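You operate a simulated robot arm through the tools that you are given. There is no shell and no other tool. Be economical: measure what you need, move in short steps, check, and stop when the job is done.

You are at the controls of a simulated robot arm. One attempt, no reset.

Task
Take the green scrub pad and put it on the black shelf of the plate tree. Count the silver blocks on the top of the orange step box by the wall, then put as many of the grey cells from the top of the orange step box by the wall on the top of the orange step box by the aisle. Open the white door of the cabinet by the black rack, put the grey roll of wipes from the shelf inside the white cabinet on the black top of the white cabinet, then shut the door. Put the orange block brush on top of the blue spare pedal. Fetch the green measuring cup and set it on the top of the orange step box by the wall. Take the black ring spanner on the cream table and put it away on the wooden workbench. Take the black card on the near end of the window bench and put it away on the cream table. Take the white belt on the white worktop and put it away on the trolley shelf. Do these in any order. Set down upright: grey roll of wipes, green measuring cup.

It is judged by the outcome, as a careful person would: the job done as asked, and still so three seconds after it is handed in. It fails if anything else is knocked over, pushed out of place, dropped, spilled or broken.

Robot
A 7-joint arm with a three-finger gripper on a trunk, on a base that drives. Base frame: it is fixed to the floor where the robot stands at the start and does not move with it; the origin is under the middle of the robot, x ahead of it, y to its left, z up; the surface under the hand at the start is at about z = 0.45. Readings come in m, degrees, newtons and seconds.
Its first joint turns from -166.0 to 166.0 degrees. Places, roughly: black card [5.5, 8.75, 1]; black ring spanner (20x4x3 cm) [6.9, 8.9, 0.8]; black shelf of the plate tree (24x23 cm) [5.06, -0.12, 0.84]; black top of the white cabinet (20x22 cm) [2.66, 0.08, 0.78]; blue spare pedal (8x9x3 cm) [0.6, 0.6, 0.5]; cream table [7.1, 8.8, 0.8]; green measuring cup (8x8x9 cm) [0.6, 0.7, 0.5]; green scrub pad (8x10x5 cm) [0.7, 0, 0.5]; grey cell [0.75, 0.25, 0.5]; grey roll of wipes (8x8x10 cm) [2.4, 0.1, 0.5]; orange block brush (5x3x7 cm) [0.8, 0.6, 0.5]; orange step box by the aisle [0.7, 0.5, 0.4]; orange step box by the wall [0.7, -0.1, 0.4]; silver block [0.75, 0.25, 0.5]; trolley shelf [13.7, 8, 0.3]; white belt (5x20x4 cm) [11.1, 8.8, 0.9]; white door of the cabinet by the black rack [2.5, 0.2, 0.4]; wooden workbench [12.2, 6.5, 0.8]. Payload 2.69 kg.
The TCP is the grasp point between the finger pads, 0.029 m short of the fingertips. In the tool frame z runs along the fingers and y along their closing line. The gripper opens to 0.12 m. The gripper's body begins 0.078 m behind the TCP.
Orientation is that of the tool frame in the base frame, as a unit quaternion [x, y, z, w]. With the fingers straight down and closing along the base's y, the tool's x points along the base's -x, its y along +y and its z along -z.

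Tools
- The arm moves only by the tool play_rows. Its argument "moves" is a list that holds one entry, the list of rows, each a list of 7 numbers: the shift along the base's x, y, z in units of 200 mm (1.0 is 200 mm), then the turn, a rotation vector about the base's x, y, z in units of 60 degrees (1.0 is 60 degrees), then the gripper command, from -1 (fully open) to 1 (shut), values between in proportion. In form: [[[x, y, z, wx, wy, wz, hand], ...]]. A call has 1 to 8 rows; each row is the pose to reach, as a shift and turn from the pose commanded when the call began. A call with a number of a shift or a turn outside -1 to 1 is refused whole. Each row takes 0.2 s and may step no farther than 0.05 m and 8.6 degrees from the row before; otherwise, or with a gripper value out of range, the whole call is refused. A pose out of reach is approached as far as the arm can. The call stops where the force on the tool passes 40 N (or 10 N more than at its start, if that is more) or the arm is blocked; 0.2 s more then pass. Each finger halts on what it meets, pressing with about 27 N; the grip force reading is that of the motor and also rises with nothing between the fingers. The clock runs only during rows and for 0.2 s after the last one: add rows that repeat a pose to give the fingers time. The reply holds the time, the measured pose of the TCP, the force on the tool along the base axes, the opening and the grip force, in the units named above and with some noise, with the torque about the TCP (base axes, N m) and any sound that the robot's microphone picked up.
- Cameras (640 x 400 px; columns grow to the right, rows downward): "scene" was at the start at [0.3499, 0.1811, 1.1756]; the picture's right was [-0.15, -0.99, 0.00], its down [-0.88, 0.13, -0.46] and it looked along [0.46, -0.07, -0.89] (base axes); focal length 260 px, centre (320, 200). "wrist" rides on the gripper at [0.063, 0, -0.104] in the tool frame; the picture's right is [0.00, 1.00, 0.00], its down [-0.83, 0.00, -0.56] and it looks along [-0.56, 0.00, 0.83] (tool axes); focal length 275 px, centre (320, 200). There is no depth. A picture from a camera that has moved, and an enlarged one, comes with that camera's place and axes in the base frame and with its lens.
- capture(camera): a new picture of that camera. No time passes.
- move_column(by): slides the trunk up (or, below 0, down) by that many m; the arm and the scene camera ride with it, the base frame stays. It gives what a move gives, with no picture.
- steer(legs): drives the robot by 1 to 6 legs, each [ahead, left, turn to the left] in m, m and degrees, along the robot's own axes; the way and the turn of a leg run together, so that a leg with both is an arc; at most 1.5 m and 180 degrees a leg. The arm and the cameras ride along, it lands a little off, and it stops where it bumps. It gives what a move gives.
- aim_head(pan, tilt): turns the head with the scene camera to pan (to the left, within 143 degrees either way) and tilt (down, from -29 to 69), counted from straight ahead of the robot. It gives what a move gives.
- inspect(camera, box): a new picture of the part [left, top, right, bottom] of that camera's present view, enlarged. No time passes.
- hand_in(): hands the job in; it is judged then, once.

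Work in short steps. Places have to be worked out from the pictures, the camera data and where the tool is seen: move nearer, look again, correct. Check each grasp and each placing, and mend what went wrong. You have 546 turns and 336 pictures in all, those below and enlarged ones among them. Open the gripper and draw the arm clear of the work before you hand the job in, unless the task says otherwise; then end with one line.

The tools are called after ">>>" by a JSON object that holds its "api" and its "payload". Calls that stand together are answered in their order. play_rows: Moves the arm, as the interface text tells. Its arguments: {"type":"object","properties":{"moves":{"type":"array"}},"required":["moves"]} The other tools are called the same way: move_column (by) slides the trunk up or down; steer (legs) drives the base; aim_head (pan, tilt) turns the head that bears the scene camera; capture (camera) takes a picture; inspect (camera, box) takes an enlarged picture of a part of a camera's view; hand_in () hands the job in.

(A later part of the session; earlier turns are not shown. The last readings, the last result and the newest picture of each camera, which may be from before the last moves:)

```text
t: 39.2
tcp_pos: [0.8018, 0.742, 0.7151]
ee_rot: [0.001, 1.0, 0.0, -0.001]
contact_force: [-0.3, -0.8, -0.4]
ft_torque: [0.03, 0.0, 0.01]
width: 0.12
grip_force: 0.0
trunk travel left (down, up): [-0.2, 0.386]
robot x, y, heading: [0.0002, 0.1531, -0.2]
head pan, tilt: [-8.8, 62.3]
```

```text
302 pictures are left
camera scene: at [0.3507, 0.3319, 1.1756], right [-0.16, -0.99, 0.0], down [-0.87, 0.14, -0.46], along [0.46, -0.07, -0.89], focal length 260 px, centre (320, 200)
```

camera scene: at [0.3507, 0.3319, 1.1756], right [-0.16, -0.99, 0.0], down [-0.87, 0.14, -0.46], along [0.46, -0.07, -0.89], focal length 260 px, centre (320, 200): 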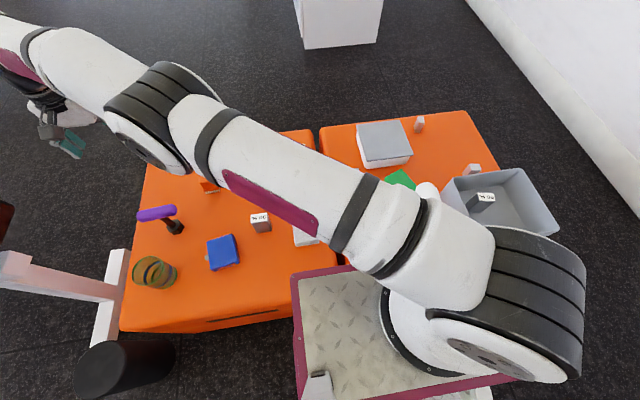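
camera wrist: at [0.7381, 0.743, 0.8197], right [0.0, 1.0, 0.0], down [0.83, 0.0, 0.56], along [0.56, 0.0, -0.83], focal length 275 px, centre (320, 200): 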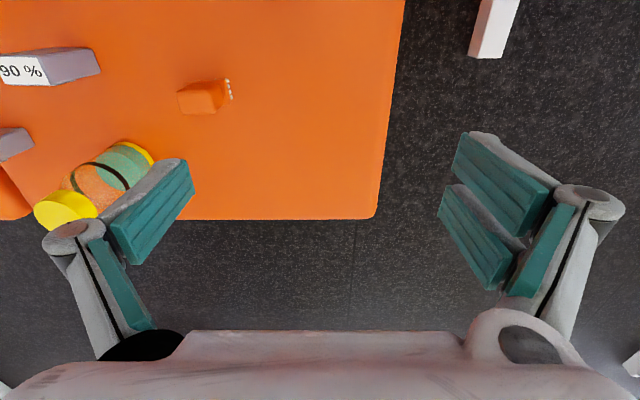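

Now I'll move over the brush and check alignment.

>>> {"api": "play_rows", "payload": {"moves": [[[0.06, -0.2, 0, 0, 0, 0, -0.6], [0.06, -0.42, 0, 0, 0, 0, -0.6], [0.06, -0.6, -0.1, 0, 0, 0, -0.6], [0.06, -0.67, -0.3, 0, 0, 0, -0.6], [0.06, -0.67, -0.5, 0, 0, 0, -0.6]]]}}

>>> {"api": "capture", "payload": {"camera": "wrist"}}

```text
t: 40.4
tcp_pos: [0.8157, 0.6065, 0.6153]
ee_rot: [0.001, 1.0, 0.001, 0.001]
contact_force: [-0.2, 0.4, 0.5]
ft_torque: [-0.02, -0.01, 0.01]
width: 0.0959
grip_force: 0.0
trunk travel left (down, up): [-0.2, 0.386]
robot x, y, heading: [0.0035, 0.1527, -0.4]
head pan, tilt: [-8.8, 62.3]
```

```text
301 pictures are left
camera wrist: at [0.7513, 0.6072, 0.7198], right [0.0, 1.0, 0.0], down [0.83, 0.0, 0.56], along [0.56, 0.0, -0.83], focal length 275 px, centre (320, 200)
```

wrist: 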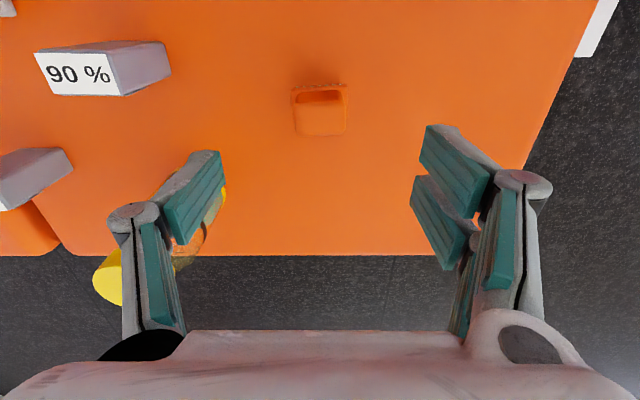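

Aligned. I'll descend and grasp the brush.

>>> {"api": "play_rows", "payload": {"moves": [[[0, 0, -0.2, 0, 0, 0, -0.6], [0, 0, -0.4, 0, 0, 0, -0.6], [0, 0, -0.54, 0, 0, 0, -0.6], [0, 0, -0.54, 0, 0, 0, 1], [0, 0, -0.54, 0, 0, 0, 1], [0, 0, -0.54, 0, 0, 0, 1]]]}}

>>> {"api": "capture", "payload": {"camera": "wrist"}}

```text
t: 41.8
tcp_pos: [0.8139, 0.6084, 0.5066]
ee_rot: [0.002, 1.0, 0.0, 0.0]
contact_force: [0.4, -1.2, 1.3]
ft_torque: [0.04, -0.01, 0.02]
width: 0.0392
grip_force: 27.3
trunk travel left (down, up): [-0.2, 0.386]
robot x, y, heading: [0.0013, 0.1506, -0.2]
head pan, tilt: [-8.8, 62.3]
```

```text
300 pictures are left
camera wrist: at [0.7498, 0.6085, 0.6108], right [0.0, 1.0, 0.0], down [0.83, 0.0, 0.56], along [0.56, 0.0, -0.83], focal length 275 px, centre (320, 200)
```

wrist: 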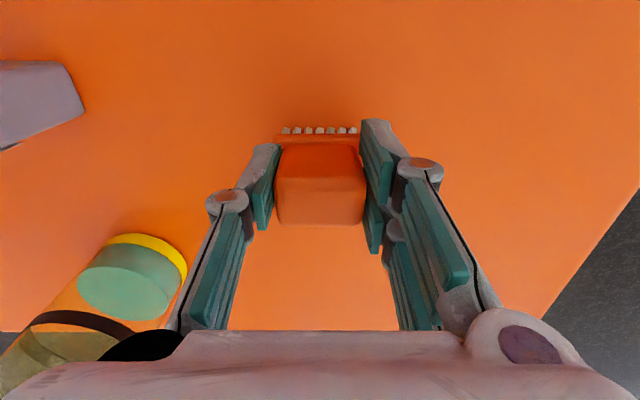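

The brush is held (3.9 cm). I'll lift it and carry it to above the blue pedal at about (0.598, 0.561).

>>> {"api": "play_rows", "payload": {"moves": [[[0, 0, 0.24, 0, 0, 0, 1], [0, 0, 0.48, 0, 0, 0, 1], [0, 0, 0.72, 0, 0, 0, 1], [-0.15, -0.05, 0.88, 0, 0, 0, 1], [-0.38, -0.1, 0.9, 0, 0, 0, 1], [-0.6, -0.15, 0.9, 0, 0, 0, 1], [-0.8, -0.2, 0.9, 0, 0, 0, 1], [-1, -0.23, 0.9, 0, 0, 0, 1]]]}}

>>> {"api": "capture", "payload": {"camera": "wrist"}}

>>> {"api": "capture", "payload": {"camera": "scene"}}

```text
t: 43.6
tcp_pos: [0.6132, 0.5623, 0.6899]
ee_rot: [0.002, 1.0, 0.0, 0.001]
contact_force: [0.7, 0.4, -1.1]
ft_torque: [-0.01, 0.03, 0.02]
width: 0.0394
grip_force: 27.2
trunk travel left (down, up): [-0.2, 0.386]
robot x, y, heading: [0.0005, 0.1543, -0.4]
head pan, tilt: [-8.8, 62.3]
```

```text
299 pictures are left
camera wrist: at [0.5503, 0.5637, 0.7936], right [0.0, 1.0, 0.0], down [0.83, 0.0, 0.56], along [0.56, 0.0, -0.83], focal length 275 px, centre (320, 200)
```

wrist: 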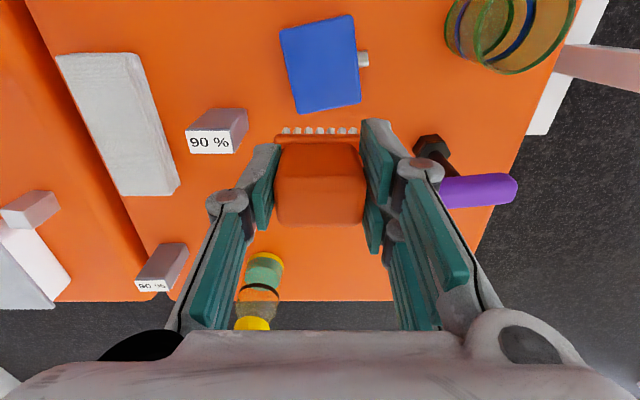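

```text
298 pictures are left
camera scene: at [0.351, 0.3318, 1.1756], right [-0.16, -0.99, 0.0], down [-0.87, 0.14, -0.46], along [0.46, -0.07, -0.89], focal length 260 px, centre (320, 200)
```

scene: 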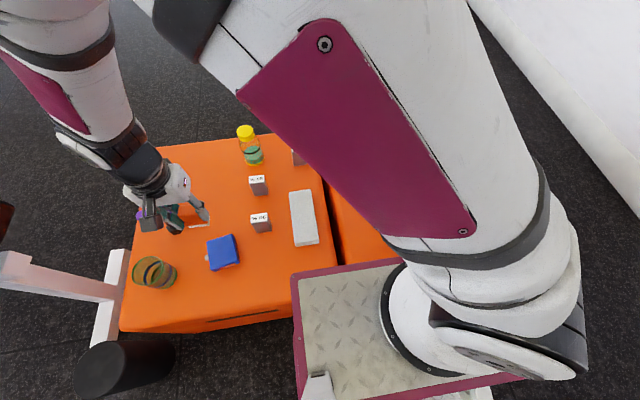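

Pedal top centre is at about (0.594, 0.566). I'll lower to just above it, watching the force.

>>> {"api": "play_rows", "payload": {"moves": [[[-0.1, 0.02, -0.15, 0, 0, 0, 1], [-0.1, 0.02, -0.38, 0, 0, 0, 1], [-0.1, 0.02, -0.6, 0, 0, 0, 1], [-0.1, 0.02, -0.7, 0, 0, 0, 1], [-0.1, 0.02, -0.73, 0, 0, 0, 1]]]}}

>>> {"api": "capture", "payload": {"camera": "wrist"}}

>>> {"api": "inspect", "payload": {"camera": "scene", "box": [180, 190, 270, 290]}}

```text
t: 44.8
tcp_pos: [0.5945, 0.5671, 0.5415]
ee_rot: [0.003, 1.0, 0.0, 0.0]
contact_force: [-0.8, -0.2, -0.6]
ft_torque: [0.01, 0.01, -0.02]
width: 0.0397
grip_force: 27.0
trunk travel left (down, up): [-0.2, 0.386]
robot x, y, heading: [0.0039, 0.1499, -0.3]
head pan, tilt: [-8.8, 62.3]
```

```text
297 pictures are left
camera wrist: at [0.531, 0.5668, 0.6456], right [0.0, 1.0, 0.0], down [0.83, 0.0, 0.56], along [0.56, 0.0, -0.83], focal length 275 px, centre (320, 200)
```

wrist: 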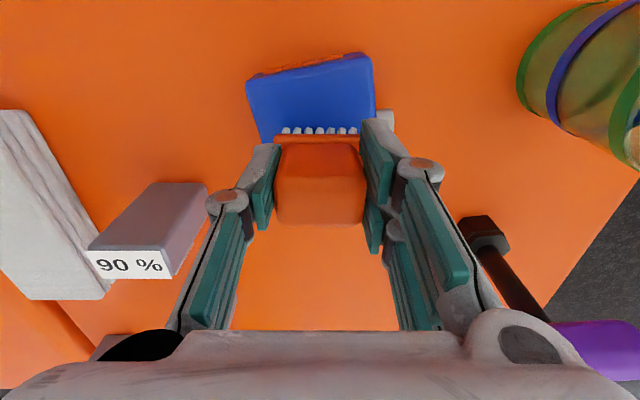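

```text
4.00 times, centred on (225, 240) of scene
camera zoom: at [0.3507, 0.3319, 1.1757], right [-0.16, -0.99, 0.0], down [-0.87, 0.14, -0.46], along [0.46, -0.07, -0.89], focal length 1038 px, centre (700, 40)
```

zoom: 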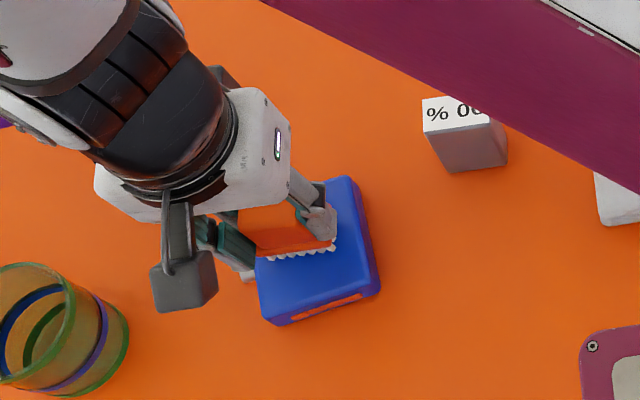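

The brush's near edge is at about x=0.587 and the pedal spans 0.556–0.637, so I'll shift back 8 mm and ease down until contact shows.

>>> {"api": "play_rows", "payload": {"moves": [[[-0.04, 0, 0, 0, 0, 0, 1], [-0.04, 0, -0.01, 0, 0, 0, 1], [-0.04, 0, -0.02, 0, 0, 0, 1], [-0.04, 0, -0.02, 0, 0, 0, 1]]]}}

```text
t: 45.8
tcp_pos: [0.5862, 0.5666, 0.5369]
ee_rot: [0.002, 1.0, 0.001, 0.001]
contact_force: [0.2, 0.1, -1.3]
ft_torque: [0.0, -0.03, 0.0]
width: 0.0395
grip_force: 26.8
trunk travel left (down, up): [-0.2, 0.386]
robot x, y, heading: [-0.001, 0.1481, -0.5]
head pan, tilt: [-8.8, 62.3]
```

No contact yet, so I'll go on down in 1 mm rows.

>>> {"api": "play_rows", "payload": {"moves": [[[0, 0, -0.01, 0, 0, 0, 1], [0, 0, -0.015, 0, 0, 0, 1], [0, 0, -0.02, 0, 0, 0, 1], [0, 0, -0.02, 0, 0, 0, 1]]]}}

>>> {"api": "inspect", "payload": {"camera": "wrist", "box": [220, 30, 420, 160]}}

```text
t: 46.8
tcp_pos: [0.586, 0.5676, 0.5345]
ee_rot: [0.002, 1.0, 0.001, 0.001]
contact_force: [0.7, -4.4, 25.8]
ft_torque: [-0.12, -0.09, -0.01]
width: 0.0398
grip_force: 27.0
trunk travel left (down, up): [-0.2, 0.386]
robot x, y, heading: [0.0029, 0.1527, -0.4]
head pan, tilt: [-8.8, 62.3]
```

```text
3.08 times, centred on (320, 95) of wrist
camera zoom: at [0.5224, 0.5669, 0.6388], right [0.0, 1.0, 0.0], down [0.83, 0.0, 0.56], along [0.56, 0.0, -0.83], focal length 847 px, centre (320, 523)
```

zoom: 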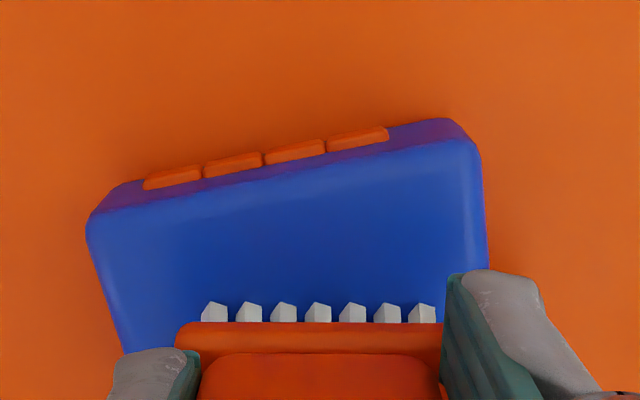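

Contact is made and the brush is well within the pedal top. I'll ease up 1 mm, release and lift.

>>> {"api": "play_rows", "payload": {"moves": [[[0, 0, 0.008, 0, 0, 0, 1], [0, 0, 0.008, 0, 0, 0, 0.1], [0, 0, 0.008, 0, 0, 0, -0.1], [0, 0, 0.2, 0, 0, 0, -0.1], [0, 0, 0.44, 0, 0, 0, -0.1], [0, 0, 0.68, 0, 0, 0, -0.3], [0, 0, 0.88, 0, 0, 0, -1]]]}}

>>> {"api": "capture", "payload": {"camera": "wrist"}}

```text
t: 48.4
tcp_pos: [0.5848, 0.5681, 0.7103]
ee_rot: [0.002, 1.0, 0.0, 0.0]
contact_force: [-0.3, -0.7, 0.3]
ft_torque: [-0.03, -0.01, 0.0]
width: 0.12
grip_force: 0.0
trunk travel left (down, up): [-0.2, 0.386]
robot x, y, heading: [0.0016, 0.1514, -0.3]
head pan, tilt: [-8.8, 62.3]
```

```text
294 pictures are left
camera wrist: at [0.5216, 0.5684, 0.8145], right [0.0, 1.0, 0.0], down [0.83, 0.0, 0.56], along [0.56, 0.0, -0.83], focal length 275 px, centre (320, 200)
```

wrist: 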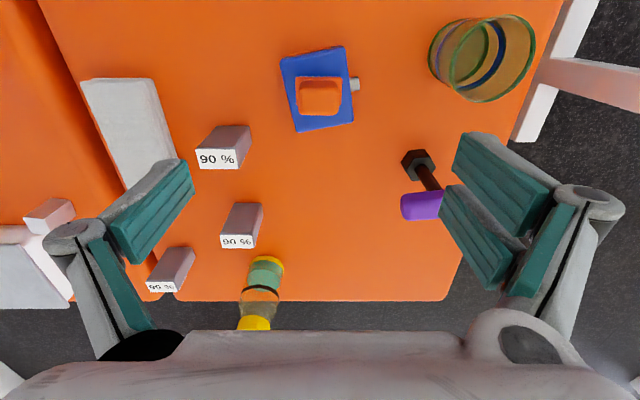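

The brush rests on the pedal. Now the cup, judged at (0.554, 0.727); I'll move above it and look.

>>> {"api": "play_rows", "payload": {"moves": [[[-0.03, 0.22, 0, 0, 0, 0, -1], [-0.08, 0.45, 0, 0, 0, 0, -1], [-0.13, 0.68, 0, 0, 0, 0, -1], [-0.155, 0.795, -0.05, 0, 0, 0, -1]]]}}

>>> {"api": "capture", "payload": {"camera": "wrist"}}

>>> {"api": "capture", "payload": {"camera": "scene"}}

```text
t: 49.4
tcp_pos: [0.5545, 0.7245, 0.6981]
ee_rot: [0.002, 1.0, 0.001, 0.0]
contact_force: [-0.3, 0.0, 0.7]
ft_torque: [0.0, 0.05, 0.02]
width: 0.1201
grip_force: 0.1
trunk travel left (down, up): [-0.2, 0.386]
robot x, y, heading: [-0.0024, 0.1515, -0.3]
head pan, tilt: [-8.8, 62.3]
```

```text
293 pictures are left
camera wrist: at [0.4914, 0.7253, 0.8019], right [0.0, 1.0, 0.0], down [0.83, 0.0, 0.56], along [0.56, 0.0, -0.83], focal length 275 px, centre (320, 200)
```

wrist: 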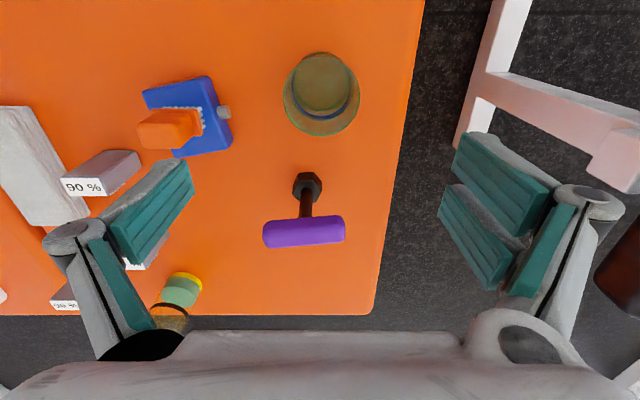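

```text
292 pictures are left
camera scene: at [0.3507, 0.3317, 1.1757], right [-0.16, -0.99, 0.0], down [-0.87, 0.14, -0.47], along [0.46, -0.07, -0.89], focal length 260 px, centre (320, 200)
```

scene: 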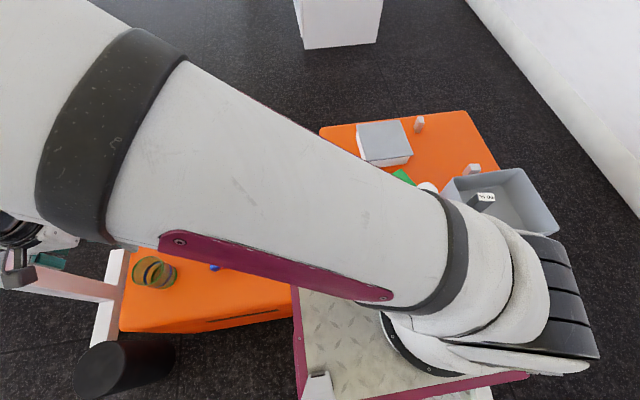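

The cup is centred under the tool. I'll descend to z=0.50 and grasp.

>>> {"api": "play_rows", "payload": {"moves": [[[0, 0.01, -0.24, 0, 0, 0, -1], [0, 0.01, -0.48, 0, 0, 0, -1], [0, 0.01, -0.72, 0, 0, 0, -1], [0, 0.01, -0.9, 0, 0, 0, -1], [0, 0.01, -0.99, 0, 0, 0, -1], [0, 0.01, -0.99, 0, 0, 0, 1], [0, 0.01, -0.99, 0, 0, 0, 1], [0, 0.01, -0.99, 0, 0, 0, 1]]]}}

>>> {"api": "capture", "payload": {"camera": "wrist"}}

```text
t: 51.2
tcp_pos: [0.554, 0.7274, 0.5023]
ee_rot: [0.002, 1.0, 0.0, 0.0]
contact_force: [0.9, 1.0, 1.5]
ft_torque: [0.01, 0.06, -0.04]
width: 0.0652
grip_force: 26.9
trunk travel left (down, up): [-0.2, 0.386]
robot x, y, heading: [-0.001, 0.1538, -0.2]
head pan, tilt: [-8.8, 62.3]
```

```text
291 pictures are left
camera wrist: at [0.4903, 0.728, 0.6066], right [0.0, 1.0, 0.0], down [0.83, 0.0, 0.56], along [0.56, 0.0, -0.83], focal length 275 px, centre (320, 200)
```

wrist: 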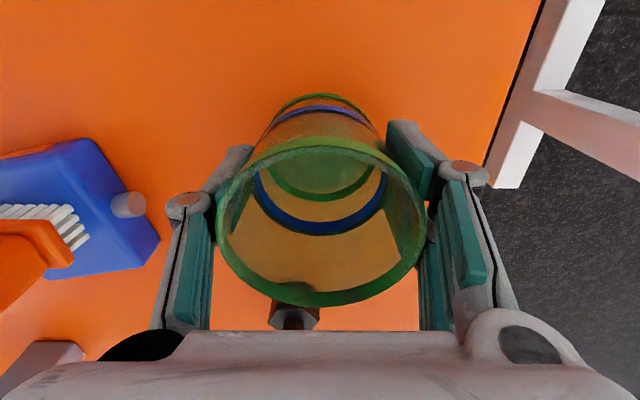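

The cup is held. I'll lift it high and carry it toward cell B's old spot on the wall box, about (0.83, -0.165).

>>> {"api": "play_rows", "payload": {"moves": [[[0, 0, 0.24, 0, 0, 0, 1], [0, 0, 0.48, 0, 0, 0, 1], [0, 0, 0.72, 0, 0, 0, 1], [0, 0, 0.95, 0, 0, 0, 1], [0.15, -0.15, 1, 0, 0, 0, 1], [0.32, -0.32, 1, 0, 0, 0, 1], [0.49, -0.49, 1, 0, 0, 0, 1], [0.66, -0.66, 1, 0, 0, 0, 1]]]}}

>>> {"api": "play_rows", "payload": {"moves": [[[0.16, -0.16, 0, 0, 0, 0, 1], [0.33, -0.33, 0, 0, 0, 0, 1], [0.5, -0.5, 0, 0, 0, 0, 1], [0.6, -0.7, 0, 0, 0, 0, 1], [0.65, -0.92, 0, 0, 0, 0, 1], [0.68, -1, 0, 0, 0, 0, 1]]]}}

>>> {"api": "play_rows", "payload": {"moves": [[[0, -0.23, 0, 0, 0, 0, 1], [0, -0.46, 0, 0, 0, 0, 1], [0, -0.69, 0, 0, 0, 0, 1], [0, -0.92, 0, 0, 0, 0, 1], [0, -1, 0, 0, 0, 0, 1]]]}}

>>> {"api": "play_rows", "payload": {"moves": [[[0, -0.23, 0, 0, 0, 0, 1], [0, -0.46, 0, 0, 0, 0, 1], [0, -0.69, 0, 0, 0, 0, 1], [0, -0.92, 0, 0, 0, 0, 1], [0, -1, 0, 0, 0, 0, 1]]]}}

>>> {"api": "capture", "payload": {"camera": "wrist"}}

>>> {"api": "capture", "payload": {"camera": "scene"}}

```text
t: 53.0
tcp_pos: [0.6869, 0.5965, 0.6996]
ee_rot: [0.001, 1.0, 0.0, 0.0]
contact_force: [0.4, 0.7, 0.1]
ft_torque: [-0.04, 0.0, 0.01]
width: 0.0649
grip_force: 27.0
trunk travel left (down, up): [-0.2, 0.386]
robot x, y, heading: [-0.0026, 0.1546, -0.2]
head pan, tilt: [-8.8, 62.3]
```

```text
t: 54.4
tcp_pos: [0.823, 0.3946, 0.6983]
ee_rot: [0.001, 1.0, 0.0, 0.0]
contact_force: [-0.1, 0.7, -0.9]
ft_torque: [-0.05, 0.02, 0.05]
width: 0.0648
grip_force: 26.9
trunk travel left (down, up): [-0.2, 0.386]
robot x, y, heading: [0.0011, 0.1547, -0.2]
head pan, tilt: [-8.8, 62.3]
```

```text
t: 55.6
tcp_pos: [0.8217, 0.1959, 0.7012]
ee_rot: [0.0, 1.0, -0.001, 0.0]
contact_force: [0.2, 0.3, 0.4]
ft_torque: [-0.01, 0.01, -0.01]
width: 0.0647
grip_force: 27.0
trunk travel left (down, up): [-0.2, 0.386]
robot x, y, heading: [-0.0013, 0.1508, -0.3]
head pan, tilt: [-8.8, 62.3]
```

```text
t: 56.8
tcp_pos: [0.8212, -0.0038, 0.7015]
ee_rot: [0.002, 1.0, 0.001, 0.0]
contact_force: [-0.2, -0.1, -0.6]
ft_torque: [0.01, 0.01, -0.01]
width: 0.0644
grip_force: 26.9
trunk travel left (down, up): [-0.2, 0.386]
robot x, y, heading: [0.0006, 0.1546, -0.3]
head pan, tilt: [-8.8, 62.3]
```

```text
290 pictures are left
camera wrist: at [0.7574, -0.0036, 0.8063], right [0.0, 1.0, 0.0], down [0.83, 0.0, 0.56], along [0.56, 0.0, -0.83], focal length 275 px, centre (320, 200)
```

wrist: 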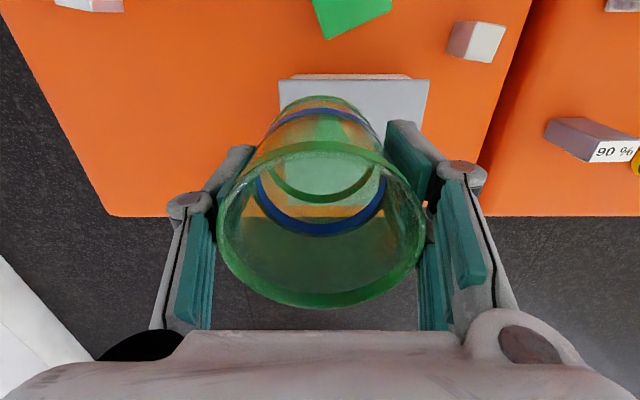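

```text
289 pictures are left
camera scene: at [0.3507, 0.332, 1.1756], right [-0.15, -0.99, 0.0], down [-0.87, 0.14, -0.46], along [0.46, -0.07, -0.89], focal length 260 px, centre (320, 200)
```

scene: 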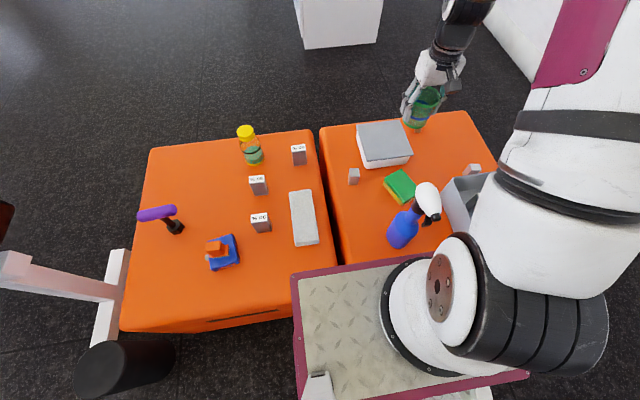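

I'll continue to y=-0.165.

>>> {"api": "play_rows", "payload": {"moves": [[[0.02, -0.23, 0, 0, 0, 0, 1], [0.04, -0.46, 0, 0, 0, 0, 1], [0.04, -0.69, 0, 0, 0, 0, 1], [0.04, -0.81, -0.1, 0, 0, 0, 1], [0.04, -0.81, -0.34, 0, 0, 0, 1], [0.04, -0.81, -0.55, 0, 0, 0, 1]]]}}

>>> {"api": "capture", "payload": {"camera": "wrist"}}

```text
t: 58.2
tcp_pos: [0.8331, -0.1656, 0.5934]
ee_rot: [0.002, 1.0, 0.0, 0.001]
contact_force: [0.1, -0.3, 0.4]
ft_torque: [0.0, 0.0, -0.01]
width: 0.0641
grip_force: 27.0
trunk travel left (down, up): [-0.2, 0.386]
robot x, y, heading: [0.0016, 0.155, -0.2]
head pan, tilt: [-8.8, 62.3]
```

```text
288 pictures are left
camera wrist: at [0.7691, -0.166, 0.6976], right [0.0, 1.0, 0.0], down [0.83, 0.0, 0.56], along [0.56, 0.0, -0.83], focal length 275 px, centre (320, 200)
```

wrist: 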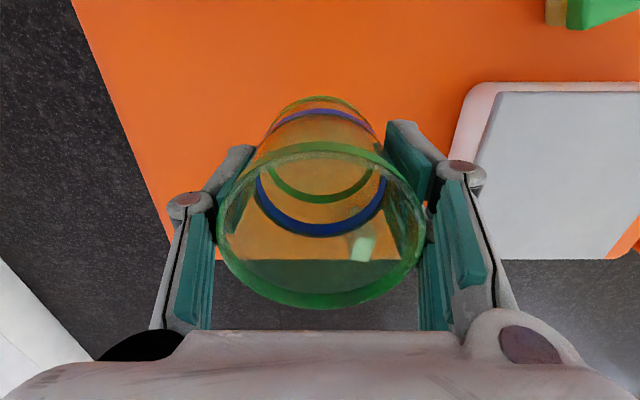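

Clear below. I'll lower to the grasp height and release.

>>> {"api": "play_rows", "payload": {"moves": [[[0, 0, -0.2, 0, 0, 0, 1], [0, 0, -0.36, 0, 0, 0, 1], [0, 0, -0.44, 0, 0, 0, 1], [0, 0, -0.455, 0, 0, 0, 1], [0, 0, -0.455, 0, 0, 0, 1]]]}}

```text
t: 59.4
tcp_pos: [0.8323, -0.1671, 0.5015]
ee_rot: [0.002, 1.0, -0.001, 0.0]
contact_force: [-3.4, 3.7, 20.1]
ft_torque: [0.06, 0.08, -0.07]
width: 0.0646
grip_force: 26.9
trunk travel left (down, up): [-0.2, 0.386]
robot x, y, heading: [-0.0013, 0.151, -0.4]
head pan, tilt: [-8.8, 62.3]
```

It is touching down, so I'll release and lift straight up.

>>> {"api": "play_rows", "payload": {"moves": [[[0, 0, 0.005, 0, 0, 0, 0.2], [0, 0, 0.005, 0, 0, 0, -0.5], [0, 0, 0.005, 0, 0, 0, -0.7], [0, 0, 0.005, 0, 0, 0, -0.7], [0, 0, 0.2, 0, 0, 0, -0.7], [0, 0, 0.44, 0, 0, 0, -0.7], [0, 0, 0.68, 0, 0, 0, -0.7], [0, 0, 0.92, 0, 0, 0, -1]]]}}

>>> {"api": "capture", "payload": {"camera": "wrist"}}

>>> {"api": "capture", "payload": {"camera": "scene"}}

```text
t: 61.2
tcp_pos: [0.8287, -0.164, 0.6836]
ee_rot: [0.002, 1.0, 0.001, -0.001]
contact_force: [0.4, -0.8, -0.9]
ft_torque: [0.02, 0.04, 0.01]
width: 0.1201
grip_force: 0.0
trunk travel left (down, up): [-0.2, 0.386]
robot x, y, heading: [-0.0026, 0.1527, -0.3]
head pan, tilt: [-8.8, 62.3]
```

```text
287 pictures are left
camera wrist: at [0.7654, -0.1642, 0.7877], right [0.0, 1.0, 0.0], down [0.83, 0.0, 0.55], along [0.55, 0.0, -0.83], focal length 275 px, centre (320, 200)
```

wrist: 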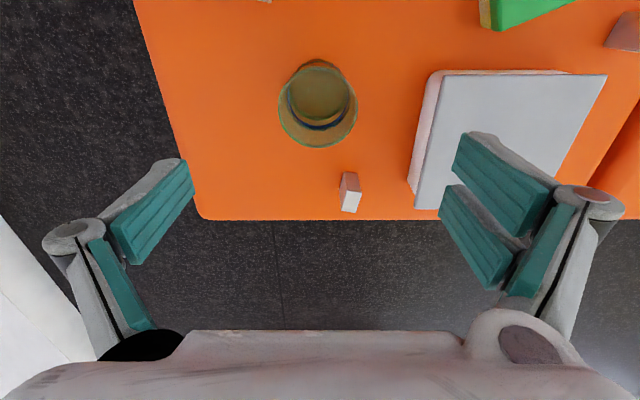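

```text
286 pictures are left
camera scene: at [0.351, 0.3317, 1.1755], right [-0.16, -0.99, 0.0], down [-0.87, 0.14, -0.46], along [0.46, -0.07, -0.89], focal length 260 px, centre (320, 200)
```

scene: 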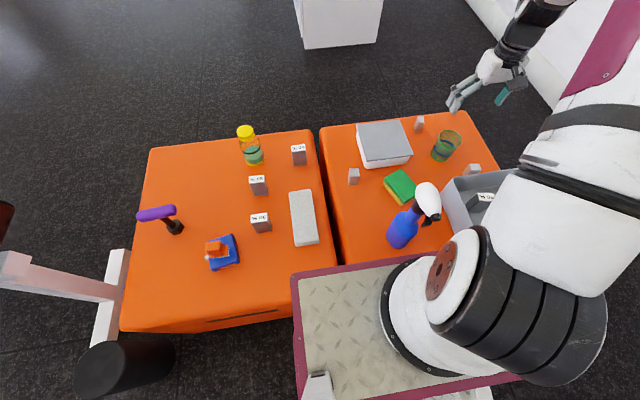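

The cup stands upright on the wall box. Next is the scrub pad, at about (0.719, 0.016) and turned about 21°; I'll move above it with the matching turn.

>>> {"api": "play_rows", "payload": {"moves": [[[-0.05, 0.18, 0, 0, 0, 0.07, -1], [-0.15, 0.38, 0, 0, 0, 0.14, -1], [-0.25, 0.58, 0, 0, 0, 0.21, -1], [-0.4, 0.74, 0, 0, 0, 0.28, -1], [-0.5, 0.85, -0.1, 0, 0, 0.357, -1], [-0.54, 0.9, -0.15, 0, 0, 0.357, -1]]]}}

>>> {"api": "capture", "payload": {"camera": "wrist"}}

>>> {"api": "inspect", "payload": {"camera": "scene", "box": [340, 130, 460, 260]}}

```text
t: 62.6
tcp_pos: [0.7199, 0.014, 0.6543]
ee_rot: [-0.185, 0.983, 0.001, 0.001]
contact_force: [-0.8, -0.1, 0.6]
ft_torque: [0.04, 0.0, 0.0]
width: 0.1201
grip_force: 0.0
trunk travel left (down, up): [-0.2, 0.386]
robot x, y, heading: [0.0032, 0.1513, -0.1]
head pan, tilt: [-8.8, 62.3]
```

```text
285 pictures are left
camera wrist: at [0.6612, -0.0089, 0.7587], right [-0.37, 0.93, 0.0], down [0.77, 0.31, 0.56], along [0.52, 0.2, -0.83], focal length 275 px, centre (320, 200)
```

wrist: 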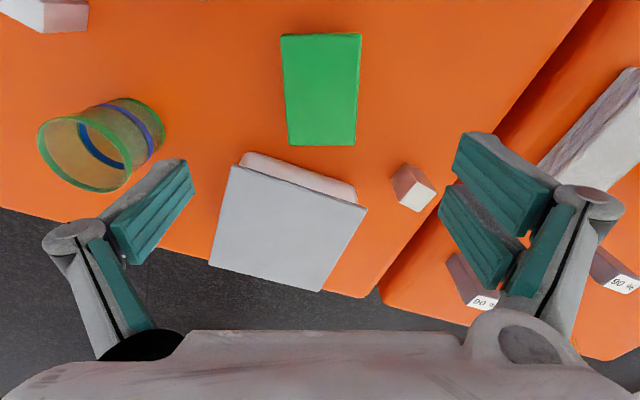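

```text
3.08 times, centred on (400, 195) of scene
camera zoom: at [0.3507, 0.3318, 1.1757], right [-0.16, -0.99, 0.0], down [-0.87, 0.14, -0.46], along [0.46, -0.07, -0.89], focal length 799 px, centre (74, 215)
```

zoom: 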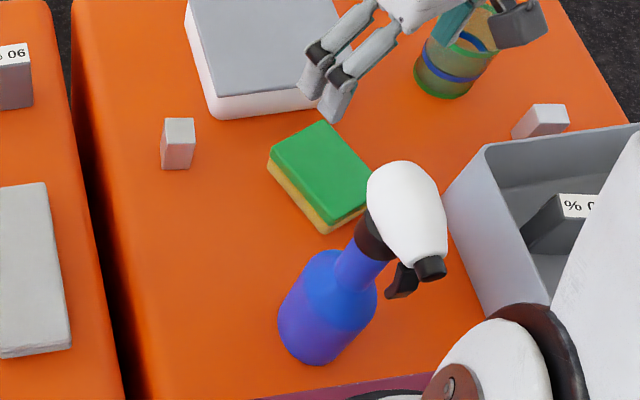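

The pad is about 1 cm nearer the robot than judged. I'll correct, descend to z=0.485 and grasp.

>>> {"api": "play_rows", "payload": {"moves": [[[-0.045, -0.015, -0.2, 0, 0, 0, -1], [-0.045, -0.015, -0.42, 0, 0, 0, -1], [-0.045, -0.015, -0.64, 0, 0, 0, -1], [-0.045, -0.015, -0.78, 0, 0, 0, -1], [-0.045, -0.015, -0.845, 0, 0, 0, -1], [-0.045, -0.015, -0.845, 0, 0, 0, 1], [-0.045, -0.015, -0.845, 0, 0, 0, 1], [-0.045, -0.015, -0.845, 0, 0, 0, 1]]]}}

>>> {"api": "capture", "payload": {"camera": "wrist"}}

```text
t: 64.4
tcp_pos: [0.7139, 0.0105, 0.4839]
ee_rot: [-0.184, 0.983, -0.001, 0.0]
contact_force: [0.3, 0.8, -0.1]
ft_torque: [0.05, -0.05, -0.05]
width: 0.0682
grip_force: 27.3
trunk travel left (down, up): [-0.2, 0.386]
robot x, y, heading: [0.0022, 0.1545, -0.4]
head pan, tilt: [-8.8, 62.3]
```

```text
283 pictures are left
camera wrist: at [0.655, -0.0118, 0.5893], right [-0.37, 0.93, 0.0], down [0.77, 0.3, 0.56], along [0.52, 0.2, -0.83], focal length 275 px, centre (320, 200)
```

wrist: 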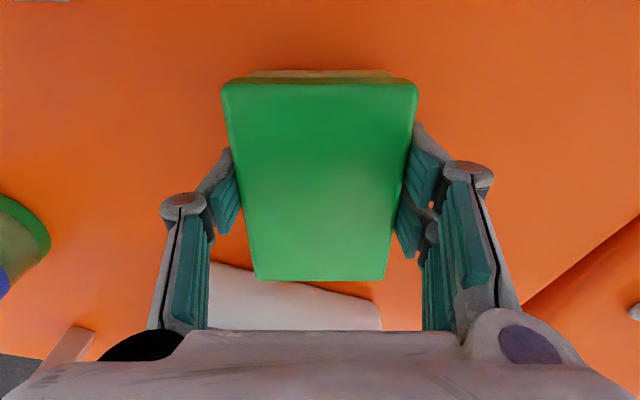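

The pad is held. I'll lift it well up, centre it in front of the robot, then look ahead for the route.

>>> {"api": "play_rows", "payload": {"moves": [[[0, 0, 0.24, 0, 0, 0, 1], [0, 0, 0.48, 0, 0, 0, 1], [0, 0, 0.72, 0, 0, 0, 1], [0, 0, 0.96, 0, 0, 0, 1], [0, 0, 1, 0, 0, 0, 1]]]}}

>>> {"api": "play_rows", "payload": {"moves": [[[0, 0, 0.24, 0, 0, -0.08, 1], [0, 0, 0.48, 0, 0, -0.16, 1], [0, 0.1, 0.7, 0, 0, -0.24, 1], [0, 0.3, 0.8, 0, 0, -0.32, 1], [-0.1, 0.5, 0.85, 0, 0, -0.357, 1], [-0.2, 0.7, 0.9, 0, 0, -0.357, 1]]]}}

>>> {"api": "aim_head", "payload": {"pan": 0, "tilt": 15}}

>>> {"api": "capture", "payload": {"camera": "scene"}}

```text
t: 65.6
tcp_pos: [0.7146, 0.0127, 0.686]
ee_rot: [-0.185, 0.983, 0.0, 0.0]
contact_force: [0.7, 0.4, -0.5]
ft_torque: [0.0, 0.02, 0.0]
width: 0.0686
grip_force: 26.8
trunk travel left (down, up): [-0.2, 0.386]
robot x, y, heading: [0.0018, 0.1533, -0.2]
head pan, tilt: [-8.8, 62.3]
```

```text
t: 67.0
tcp_pos: [0.6723, 0.1485, 0.8652]
ee_rot: [0.002, 1.0, 0.0, -0.001]
contact_force: [-0.7, -0.5, -0.7]
ft_torque: [0.02, 0.06, -0.01]
width: 0.0685
grip_force: 27.1
trunk travel left (down, up): [-0.2, 0.386]
robot x, y, heading: [-0.0016, 0.15, -0.3]
head pan, tilt: [-8.8, 62.3]
```

```text
t: 68.1
tcp_pos: [0.6728, 0.1486, 0.8652]
ee_rot: [0.002, 1.0, 0.0, 0.0]
contact_force: [-0.9, 0.1, -1.2]
ft_torque: [0.03, 0.01, 0.03]
width: 0.0684
grip_force: 26.8
trunk travel left (down, up): [-0.2, 0.386]
robot x, y, heading: [-0.0023, 0.1526, -0.1]
head pan, tilt: [0.0, 15.0]
```

```text
282 pictures are left
camera scene: at [0.3809, 0.3415, 1.2445], right [0.0, -1.0, 0.0], down [-0.26, 0.0, -0.97], along [0.97, 0.0, -0.26], focal length 260 px, centre (320, 200)
```

scene: 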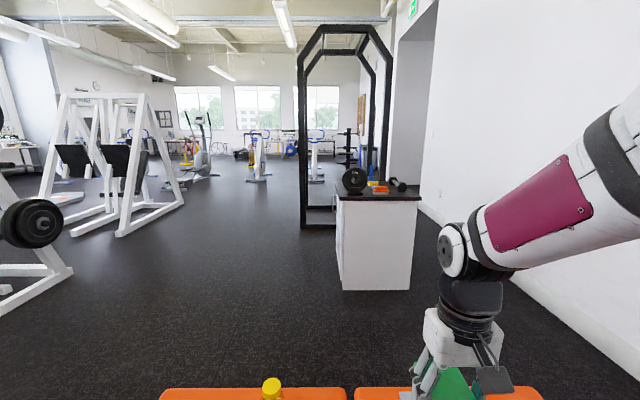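

It's a gym: the white cabinet is ahead with the black rack behind it. I'll zoom in for the plate tree and the route.

>>> {"api": "inspect", "payload": {"camera": "scene", "box": [280, 20, 440, 300]}}

>>> {"api": "inspect", "payload": {"camera": "scene", "box": [160, 80, 400, 220]}}

>>> {"api": "inspect", "payload": {"camera": "scene", "box": [0, 60, 260, 320]}}

```text
1.43 times, centred on (360, 160) of scene
camera zoom: at [0.3809, 0.3415, 1.2445], right [0.0, -1.0, 0.0], down [-0.26, 0.0, -0.97], along [0.97, 0.0, -0.26], focal length 371 px, centre (263, 257)
```

zoom: 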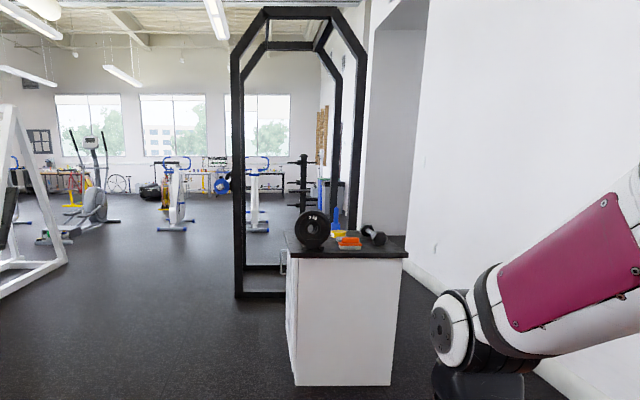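

```text
2.67 times, centred on (280, 150) of scene
camera zoom: at [0.3809, 0.3415, 1.2445], right [0.0, -1.0, 0.0], down [-0.26, 0.0, -0.97], along [0.97, 0.0, -0.26], focal length 692 px, centre (427, 333)
```

zoom: 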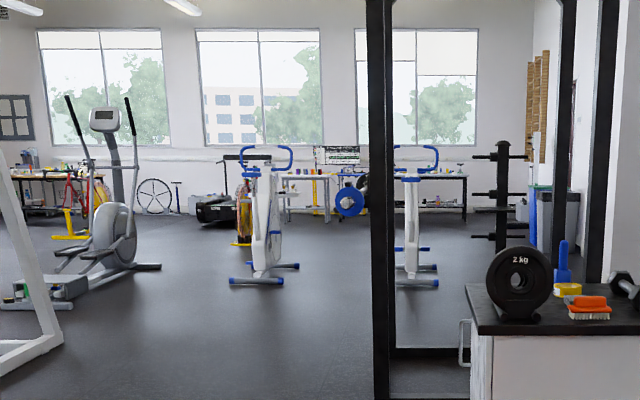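

```text
1.54 times, centred on (130, 190) of scene
camera zoom: at [0.3809, 0.3415, 1.2445], right [0.0, -1.0, 0.0], down [-0.26, 0.0, -0.97], along [0.97, 0.0, -0.26], focal length 399 px, centre (612, 215)
```

zoom: 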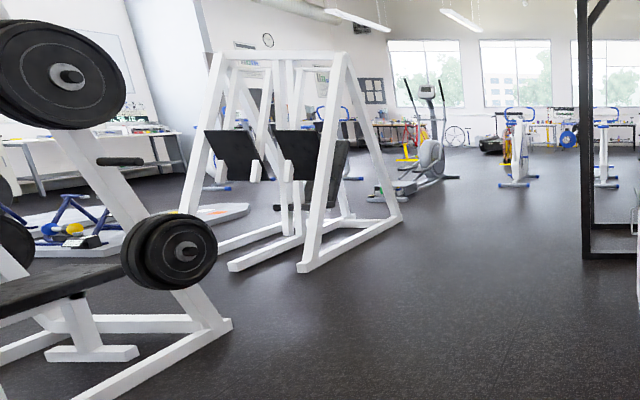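

The plate tree stands beyond the rack at about (5, -0.15). I need a way out past the boxes, so I'll look left, right and behind.

>>> {"api": "aim_head", "payload": {"pan": 60, "tilt": 35}}

>>> {"api": "capture", "payload": {"camera": "scene"}}

>>> {"api": "aim_head", "payload": {"pan": 130, "tilt": 30}}

>>> {"api": "capture", "payload": {"camera": "scene"}}

>>> {"api": "aim_head", "payload": {"pan": -70, "tilt": 40}}

>>> {"api": "capture", "payload": {"camera": "scene"}}

```text
t: 69.4
tcp_pos: [0.6727, 0.1489, 0.8642]
ee_rot: [0.002, 1.0, 0.0, 0.0]
contact_force: [0.6, 0.2, -0.9]
ft_torque: [-0.01, -0.01, 0.0]
width: 0.0681
grip_force: 27.2
trunk travel left (down, up): [-0.2, 0.386]
robot x, y, heading: [-0.0031, 0.1552, -0.1]
head pan, tilt: [60.0, 35.0]
```

```text
278 pictures are left
camera scene: at [0.3318, 0.4179, 1.2126], right [0.86, -0.5, 0.0], down [-0.29, -0.5, -0.82], along [0.41, 0.71, -0.57], focal length 260 px, centre (320, 200)
```

scene: 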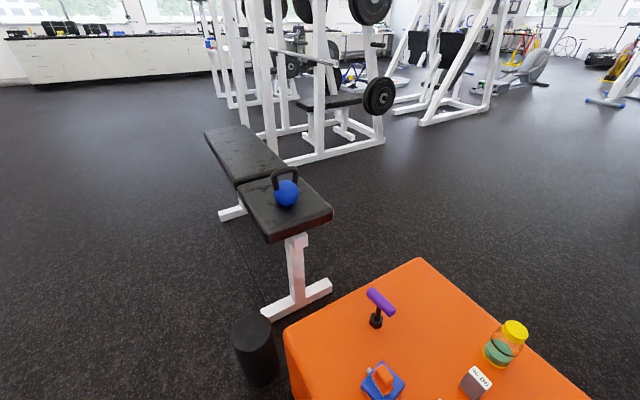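

```text
t: 70.8
tcp_pos: [0.6735, 0.1498, 0.8635]
ee_rot: [0.002, 1.0, 0.0, 0.0]
contact_force: [-0.2, 0.7, -0.5]
ft_torque: [0.01, 0.01, -0.01]
width: 0.0684
grip_force: 27.2
trunk travel left (down, up): [-0.2, 0.386]
robot x, y, heading: [0.0001, 0.1514, -0.2]
head pan, tilt: [130.0, 30.0]
```

```text
277 pictures are left
camera scene: at [0.2296, 0.4113, 1.2203], right [0.77, 0.64, 0.0], down [0.32, -0.38, -0.87], along [-0.55, 0.67, -0.5], focal length 260 px, centre (320, 200)
```

scene: 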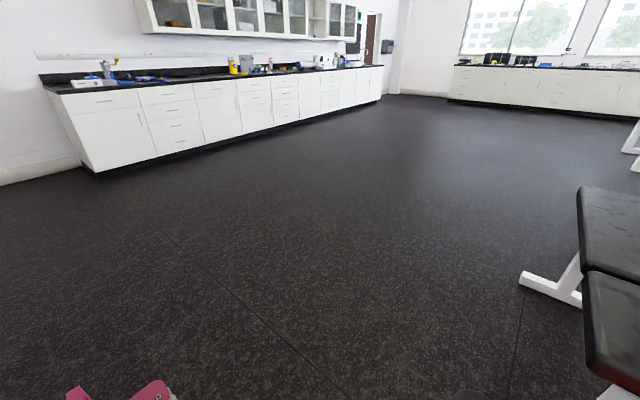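

```text
t: 73.8
tcp_pos: [0.6729, 0.1496, 0.865]
ee_rot: [0.002, 1.0, -0.001, 0.0]
contact_force: [0.4, -0.7, -1.3]
ft_torque: [0.02, -0.01, 0.0]
width: 0.0686
grip_force: 26.6
trunk travel left (down, up): [-0.2, 0.386]
robot x, y, heading: [0.0005, 0.1552, -0.0]
head pan, tilt: [-70.0, 40.0]
```

```text
276 pictures are left
camera scene: at [0.3164, 0.2618, 1.205], right [-0.94, -0.34, 0.0], down [-0.22, 0.6, -0.77], along [0.26, -0.72, -0.64], focal length 260 px, centre (320, 200)
```

scene: 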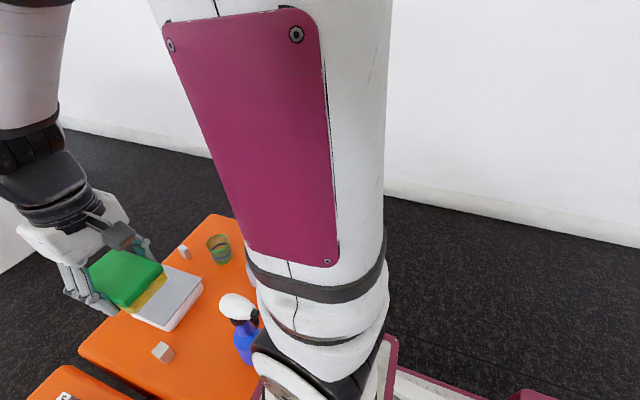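

The wall side has about a 1.1 m gap (wall at y≈-1.41) and a bench sits to the left. I'll look down to judge the robot's own footprint.

>>> {"api": "aim_head", "payload": {"pan": -110, "tilt": 60}}

>>> {"api": "capture", "payload": {"camera": "scene"}}

>>> {"api": "aim_head", "payload": {"pan": 110, "tilt": 69}}

>>> {"api": "capture", "payload": {"camera": "scene"}}

```text
t: 74.8
tcp_pos: [0.673, 0.1481, 0.8664]
ee_rot: [0.001, 1.0, 0.0, 0.0]
contact_force: [0.5, 0.1, -0.3]
ft_torque: [0.0, 0.04, -0.02]
width: 0.0683
grip_force: 27.4
trunk travel left (down, up): [-0.2, 0.386]
robot x, y, heading: [0.0031, 0.1496, -0.3]
head pan, tilt: [-110.0, 60.0]
```

```text
275 pictures are left
camera scene: at [0.2646, 0.2792, 1.1783], right [-0.94, 0.34, 0.0], down [0.3, 0.81, -0.5], along [-0.17, -0.47, -0.87], focal length 260 px, centre (320, 200)
```

scene: 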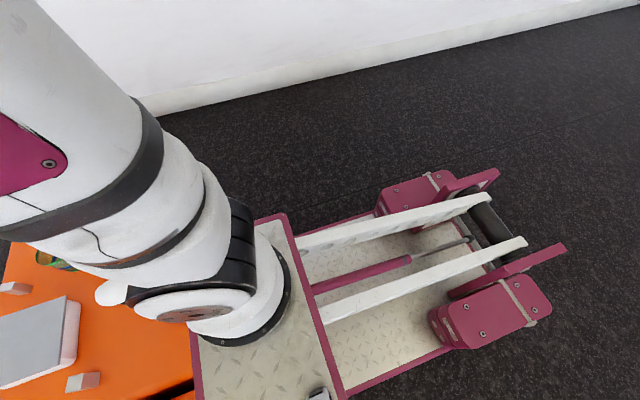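

```text
t: 78.0
tcp_pos: [0.6738, 0.1495, 0.8652]
ee_rot: [0.002, 1.0, 0.0, 0.0]
contact_force: [0.5, -0.1, -1.1]
ft_torque: [0.04, 0.01, -0.01]
width: 0.0686
grip_force: 27.0
trunk travel left (down, up): [-0.2, 0.386]
robot x, y, heading: [-0.0008, 0.1525, -0.1]
head pan, tilt: [110.0, 68.8]
```

```text
274 pictures are left
camera scene: at [0.2686, 0.3944, 1.1689], right [0.94, 0.34, 0.0], down [0.32, -0.88, -0.36], along [-0.12, 0.34, -0.93], focal length 260 px, centre (320, 200)
```

scene: 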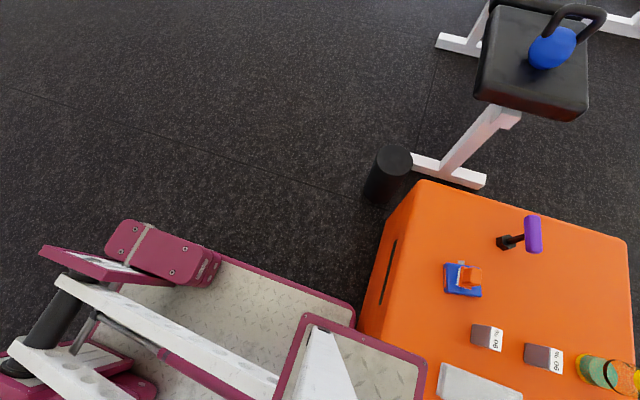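

The base is about 0.54 m wide, reaching about 0.40 m ahead and 0.65 m behind. I'll raise the trunk so the arm clears everything, back off, and sidestep toward the wall-side lane.

>>> {"api": "move_column", "payload": {"by": 0.3}}

>>> {"api": "steer", "payload": {"legs": [[-0.2, 0, 0], [0, -1.0, 0]]}}

>>> {"api": "aim_head", "payload": {"pan": 20, "tilt": 45}}

>>> {"api": "capture", "payload": {"camera": "scene"}}

```text
t: 81.0
tcp_pos: [0.674, 0.15, 1.1657]
ee_rot: [0.002, 1.0, 0.0, -0.002]
contact_force: [-0.5, 0.2, -1.1]
ft_torque: [-0.01, 0.01, 0.01]
width: 0.0685
grip_force: 26.9
trunk travel left (down, up): [-0.5, 0.086]
robot x, y, heading: [-0.0004, 0.1516, -0.3]
head pan, tilt: [110.0, 68.8]
```

```text
t: 87.4
tcp_pos: [0.4591, -0.8517, 1.1651]
ee_rot: [0.009, 1.0, 0.0, 0.0]
contact_force: [0.3, -0.4, -1.0]
ft_torque: [0.02, 0.01, -0.02]
width: 0.0683
grip_force: 26.8
trunk travel left (down, up): [-0.5, 0.086]
robot x, y, heading: [-0.2149, -0.8427, -1.0]
head pan, tilt: [110.0, 68.8]
```

```text
t: 89.0
tcp_pos: [0.4604, -0.8521, 1.165]
ee_rot: [0.008, 1.0, 0.0, 0.0]
contact_force: [0.3, -0.3, -0.4]
ft_torque: [0.02, 0.0, -0.03]
width: 0.0685
grip_force: 27.0
trunk travel left (down, up): [-0.5, 0.086]
robot x, y, heading: [-0.2134, -0.8409, -1.1]
head pan, tilt: [20.0, 45.0]
```

```text
273 pictures are left
camera scene: at [-0.0068, -0.6261, 1.4976], right [0.33, -0.95, 0.0], down [-0.67, -0.23, -0.71], along [0.67, 0.23, -0.71], focal length 260 px, centre (320, 200)
```

scene: 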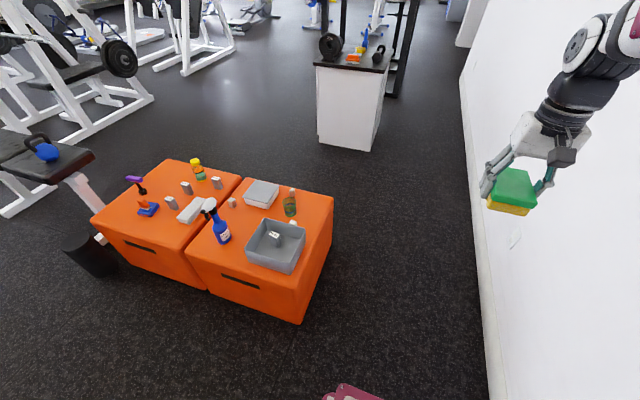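

The lane to the cabinet is clear. I'll drive ahead about 1.75 m.

>>> {"api": "steer", "payload": {"legs": [[0, 0, 1.0], [0.9, 0, 0], [0.85, 0, 0]]}}

>>> {"api": "aim_head", "payload": {"pan": 50, "tilt": 45}}

>>> {"api": "capture", "payload": {"camera": "scene"}}

```text
t: 98.2
tcp_pos: [2.2177, -0.8305, 1.1655]
ee_rot: [-0.003, 1.0, 0.0, 0.001]
contact_force: [0.4, 0.2, -0.3]
ft_torque: [0.02, 0.02, 0.0]
width: 0.0682
grip_force: 27.3
trunk travel left (down, up): [-0.5, 0.086]
robot x, y, heading: [1.5434, -0.8366, 0.4]
head pan, tilt: [20.0, 45.0]
```

```text
t: 99.2
tcp_pos: [2.2185, -0.8308, 1.1652]
ee_rot: [-0.003, 1.0, 0.001, 0.0]
contact_force: [0.3, 0.7, 0.5]
ft_torque: [-0.02, 0.02, 0.0]
width: 0.0686
grip_force: 26.6
trunk travel left (down, up): [-0.5, 0.086]
robot x, y, heading: [1.5453, -0.8364, 0.4]
head pan, tilt: [50.0, 45.0]
```

```text
272 pictures are left
camera scene: at [1.7221, -0.5822, 1.4976], right [0.77, -0.64, 0.0], down [-0.45, -0.54, -0.71], along [0.45, 0.54, -0.71], focal length 260 px, centre (320, 200)
```

scene: 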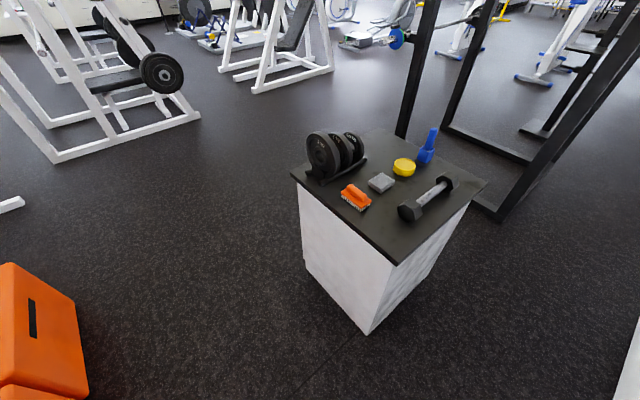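

There's clear floor between the step boxes and the cabinet. I'll turn left into that gap in short arcs.

>>> {"api": "steer", "payload": {"legs": [[0, 0.2, 30], [0.15, 0, 30], [0.1, 0, 30]]}}

>>> {"api": "aim_head", "payload": {"pan": 0, "tilt": 40}}

>>> {"api": "capture", "payload": {"camera": "scene"}}

```text
t: 104.0
tcp_pos: [1.6198, 0.2287, 1.1646]
ee_rot: [0.708, -0.707, 0.0, 0.001]
contact_force: [0.2, 0.1, -0.7]
ft_torque: [-0.02, 0.0, 0.02]
width: 0.0682
grip_force: 27.3
trunk travel left (down, up): [-0.5, 0.086]
robot x, y, heading: [1.6194, -0.4403, 90.2]
head pan, tilt: [50.0, 45.0]
```

```text
t: 105.2
tcp_pos: [1.618, 0.2295, 1.1656]
ee_rot: [0.708, -0.706, 0.0, 0.001]
contact_force: [-0.1, 0.6, -0.1]
ft_torque: [0.01, 0.03, 0.02]
width: 0.0685
grip_force: 26.9
trunk travel left (down, up): [-0.5, 0.086]
robot x, y, heading: [1.6207, -0.4449, 90.3]
head pan, tilt: [0.0, 40.0]
```

```text
271 pictures are left
camera scene: at [1.4312, -0.2335, 1.5049], right [1.0, 0.0, 0.0], down [0.0, -0.64, -0.77], along [0.0, 0.77, -0.64], focal length 260 px, centre (320, 200)
```

scene: 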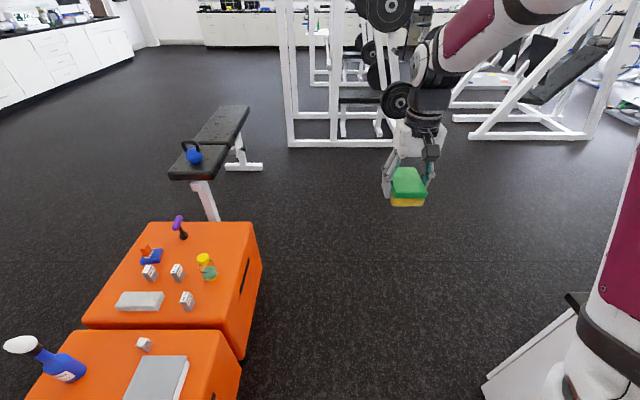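

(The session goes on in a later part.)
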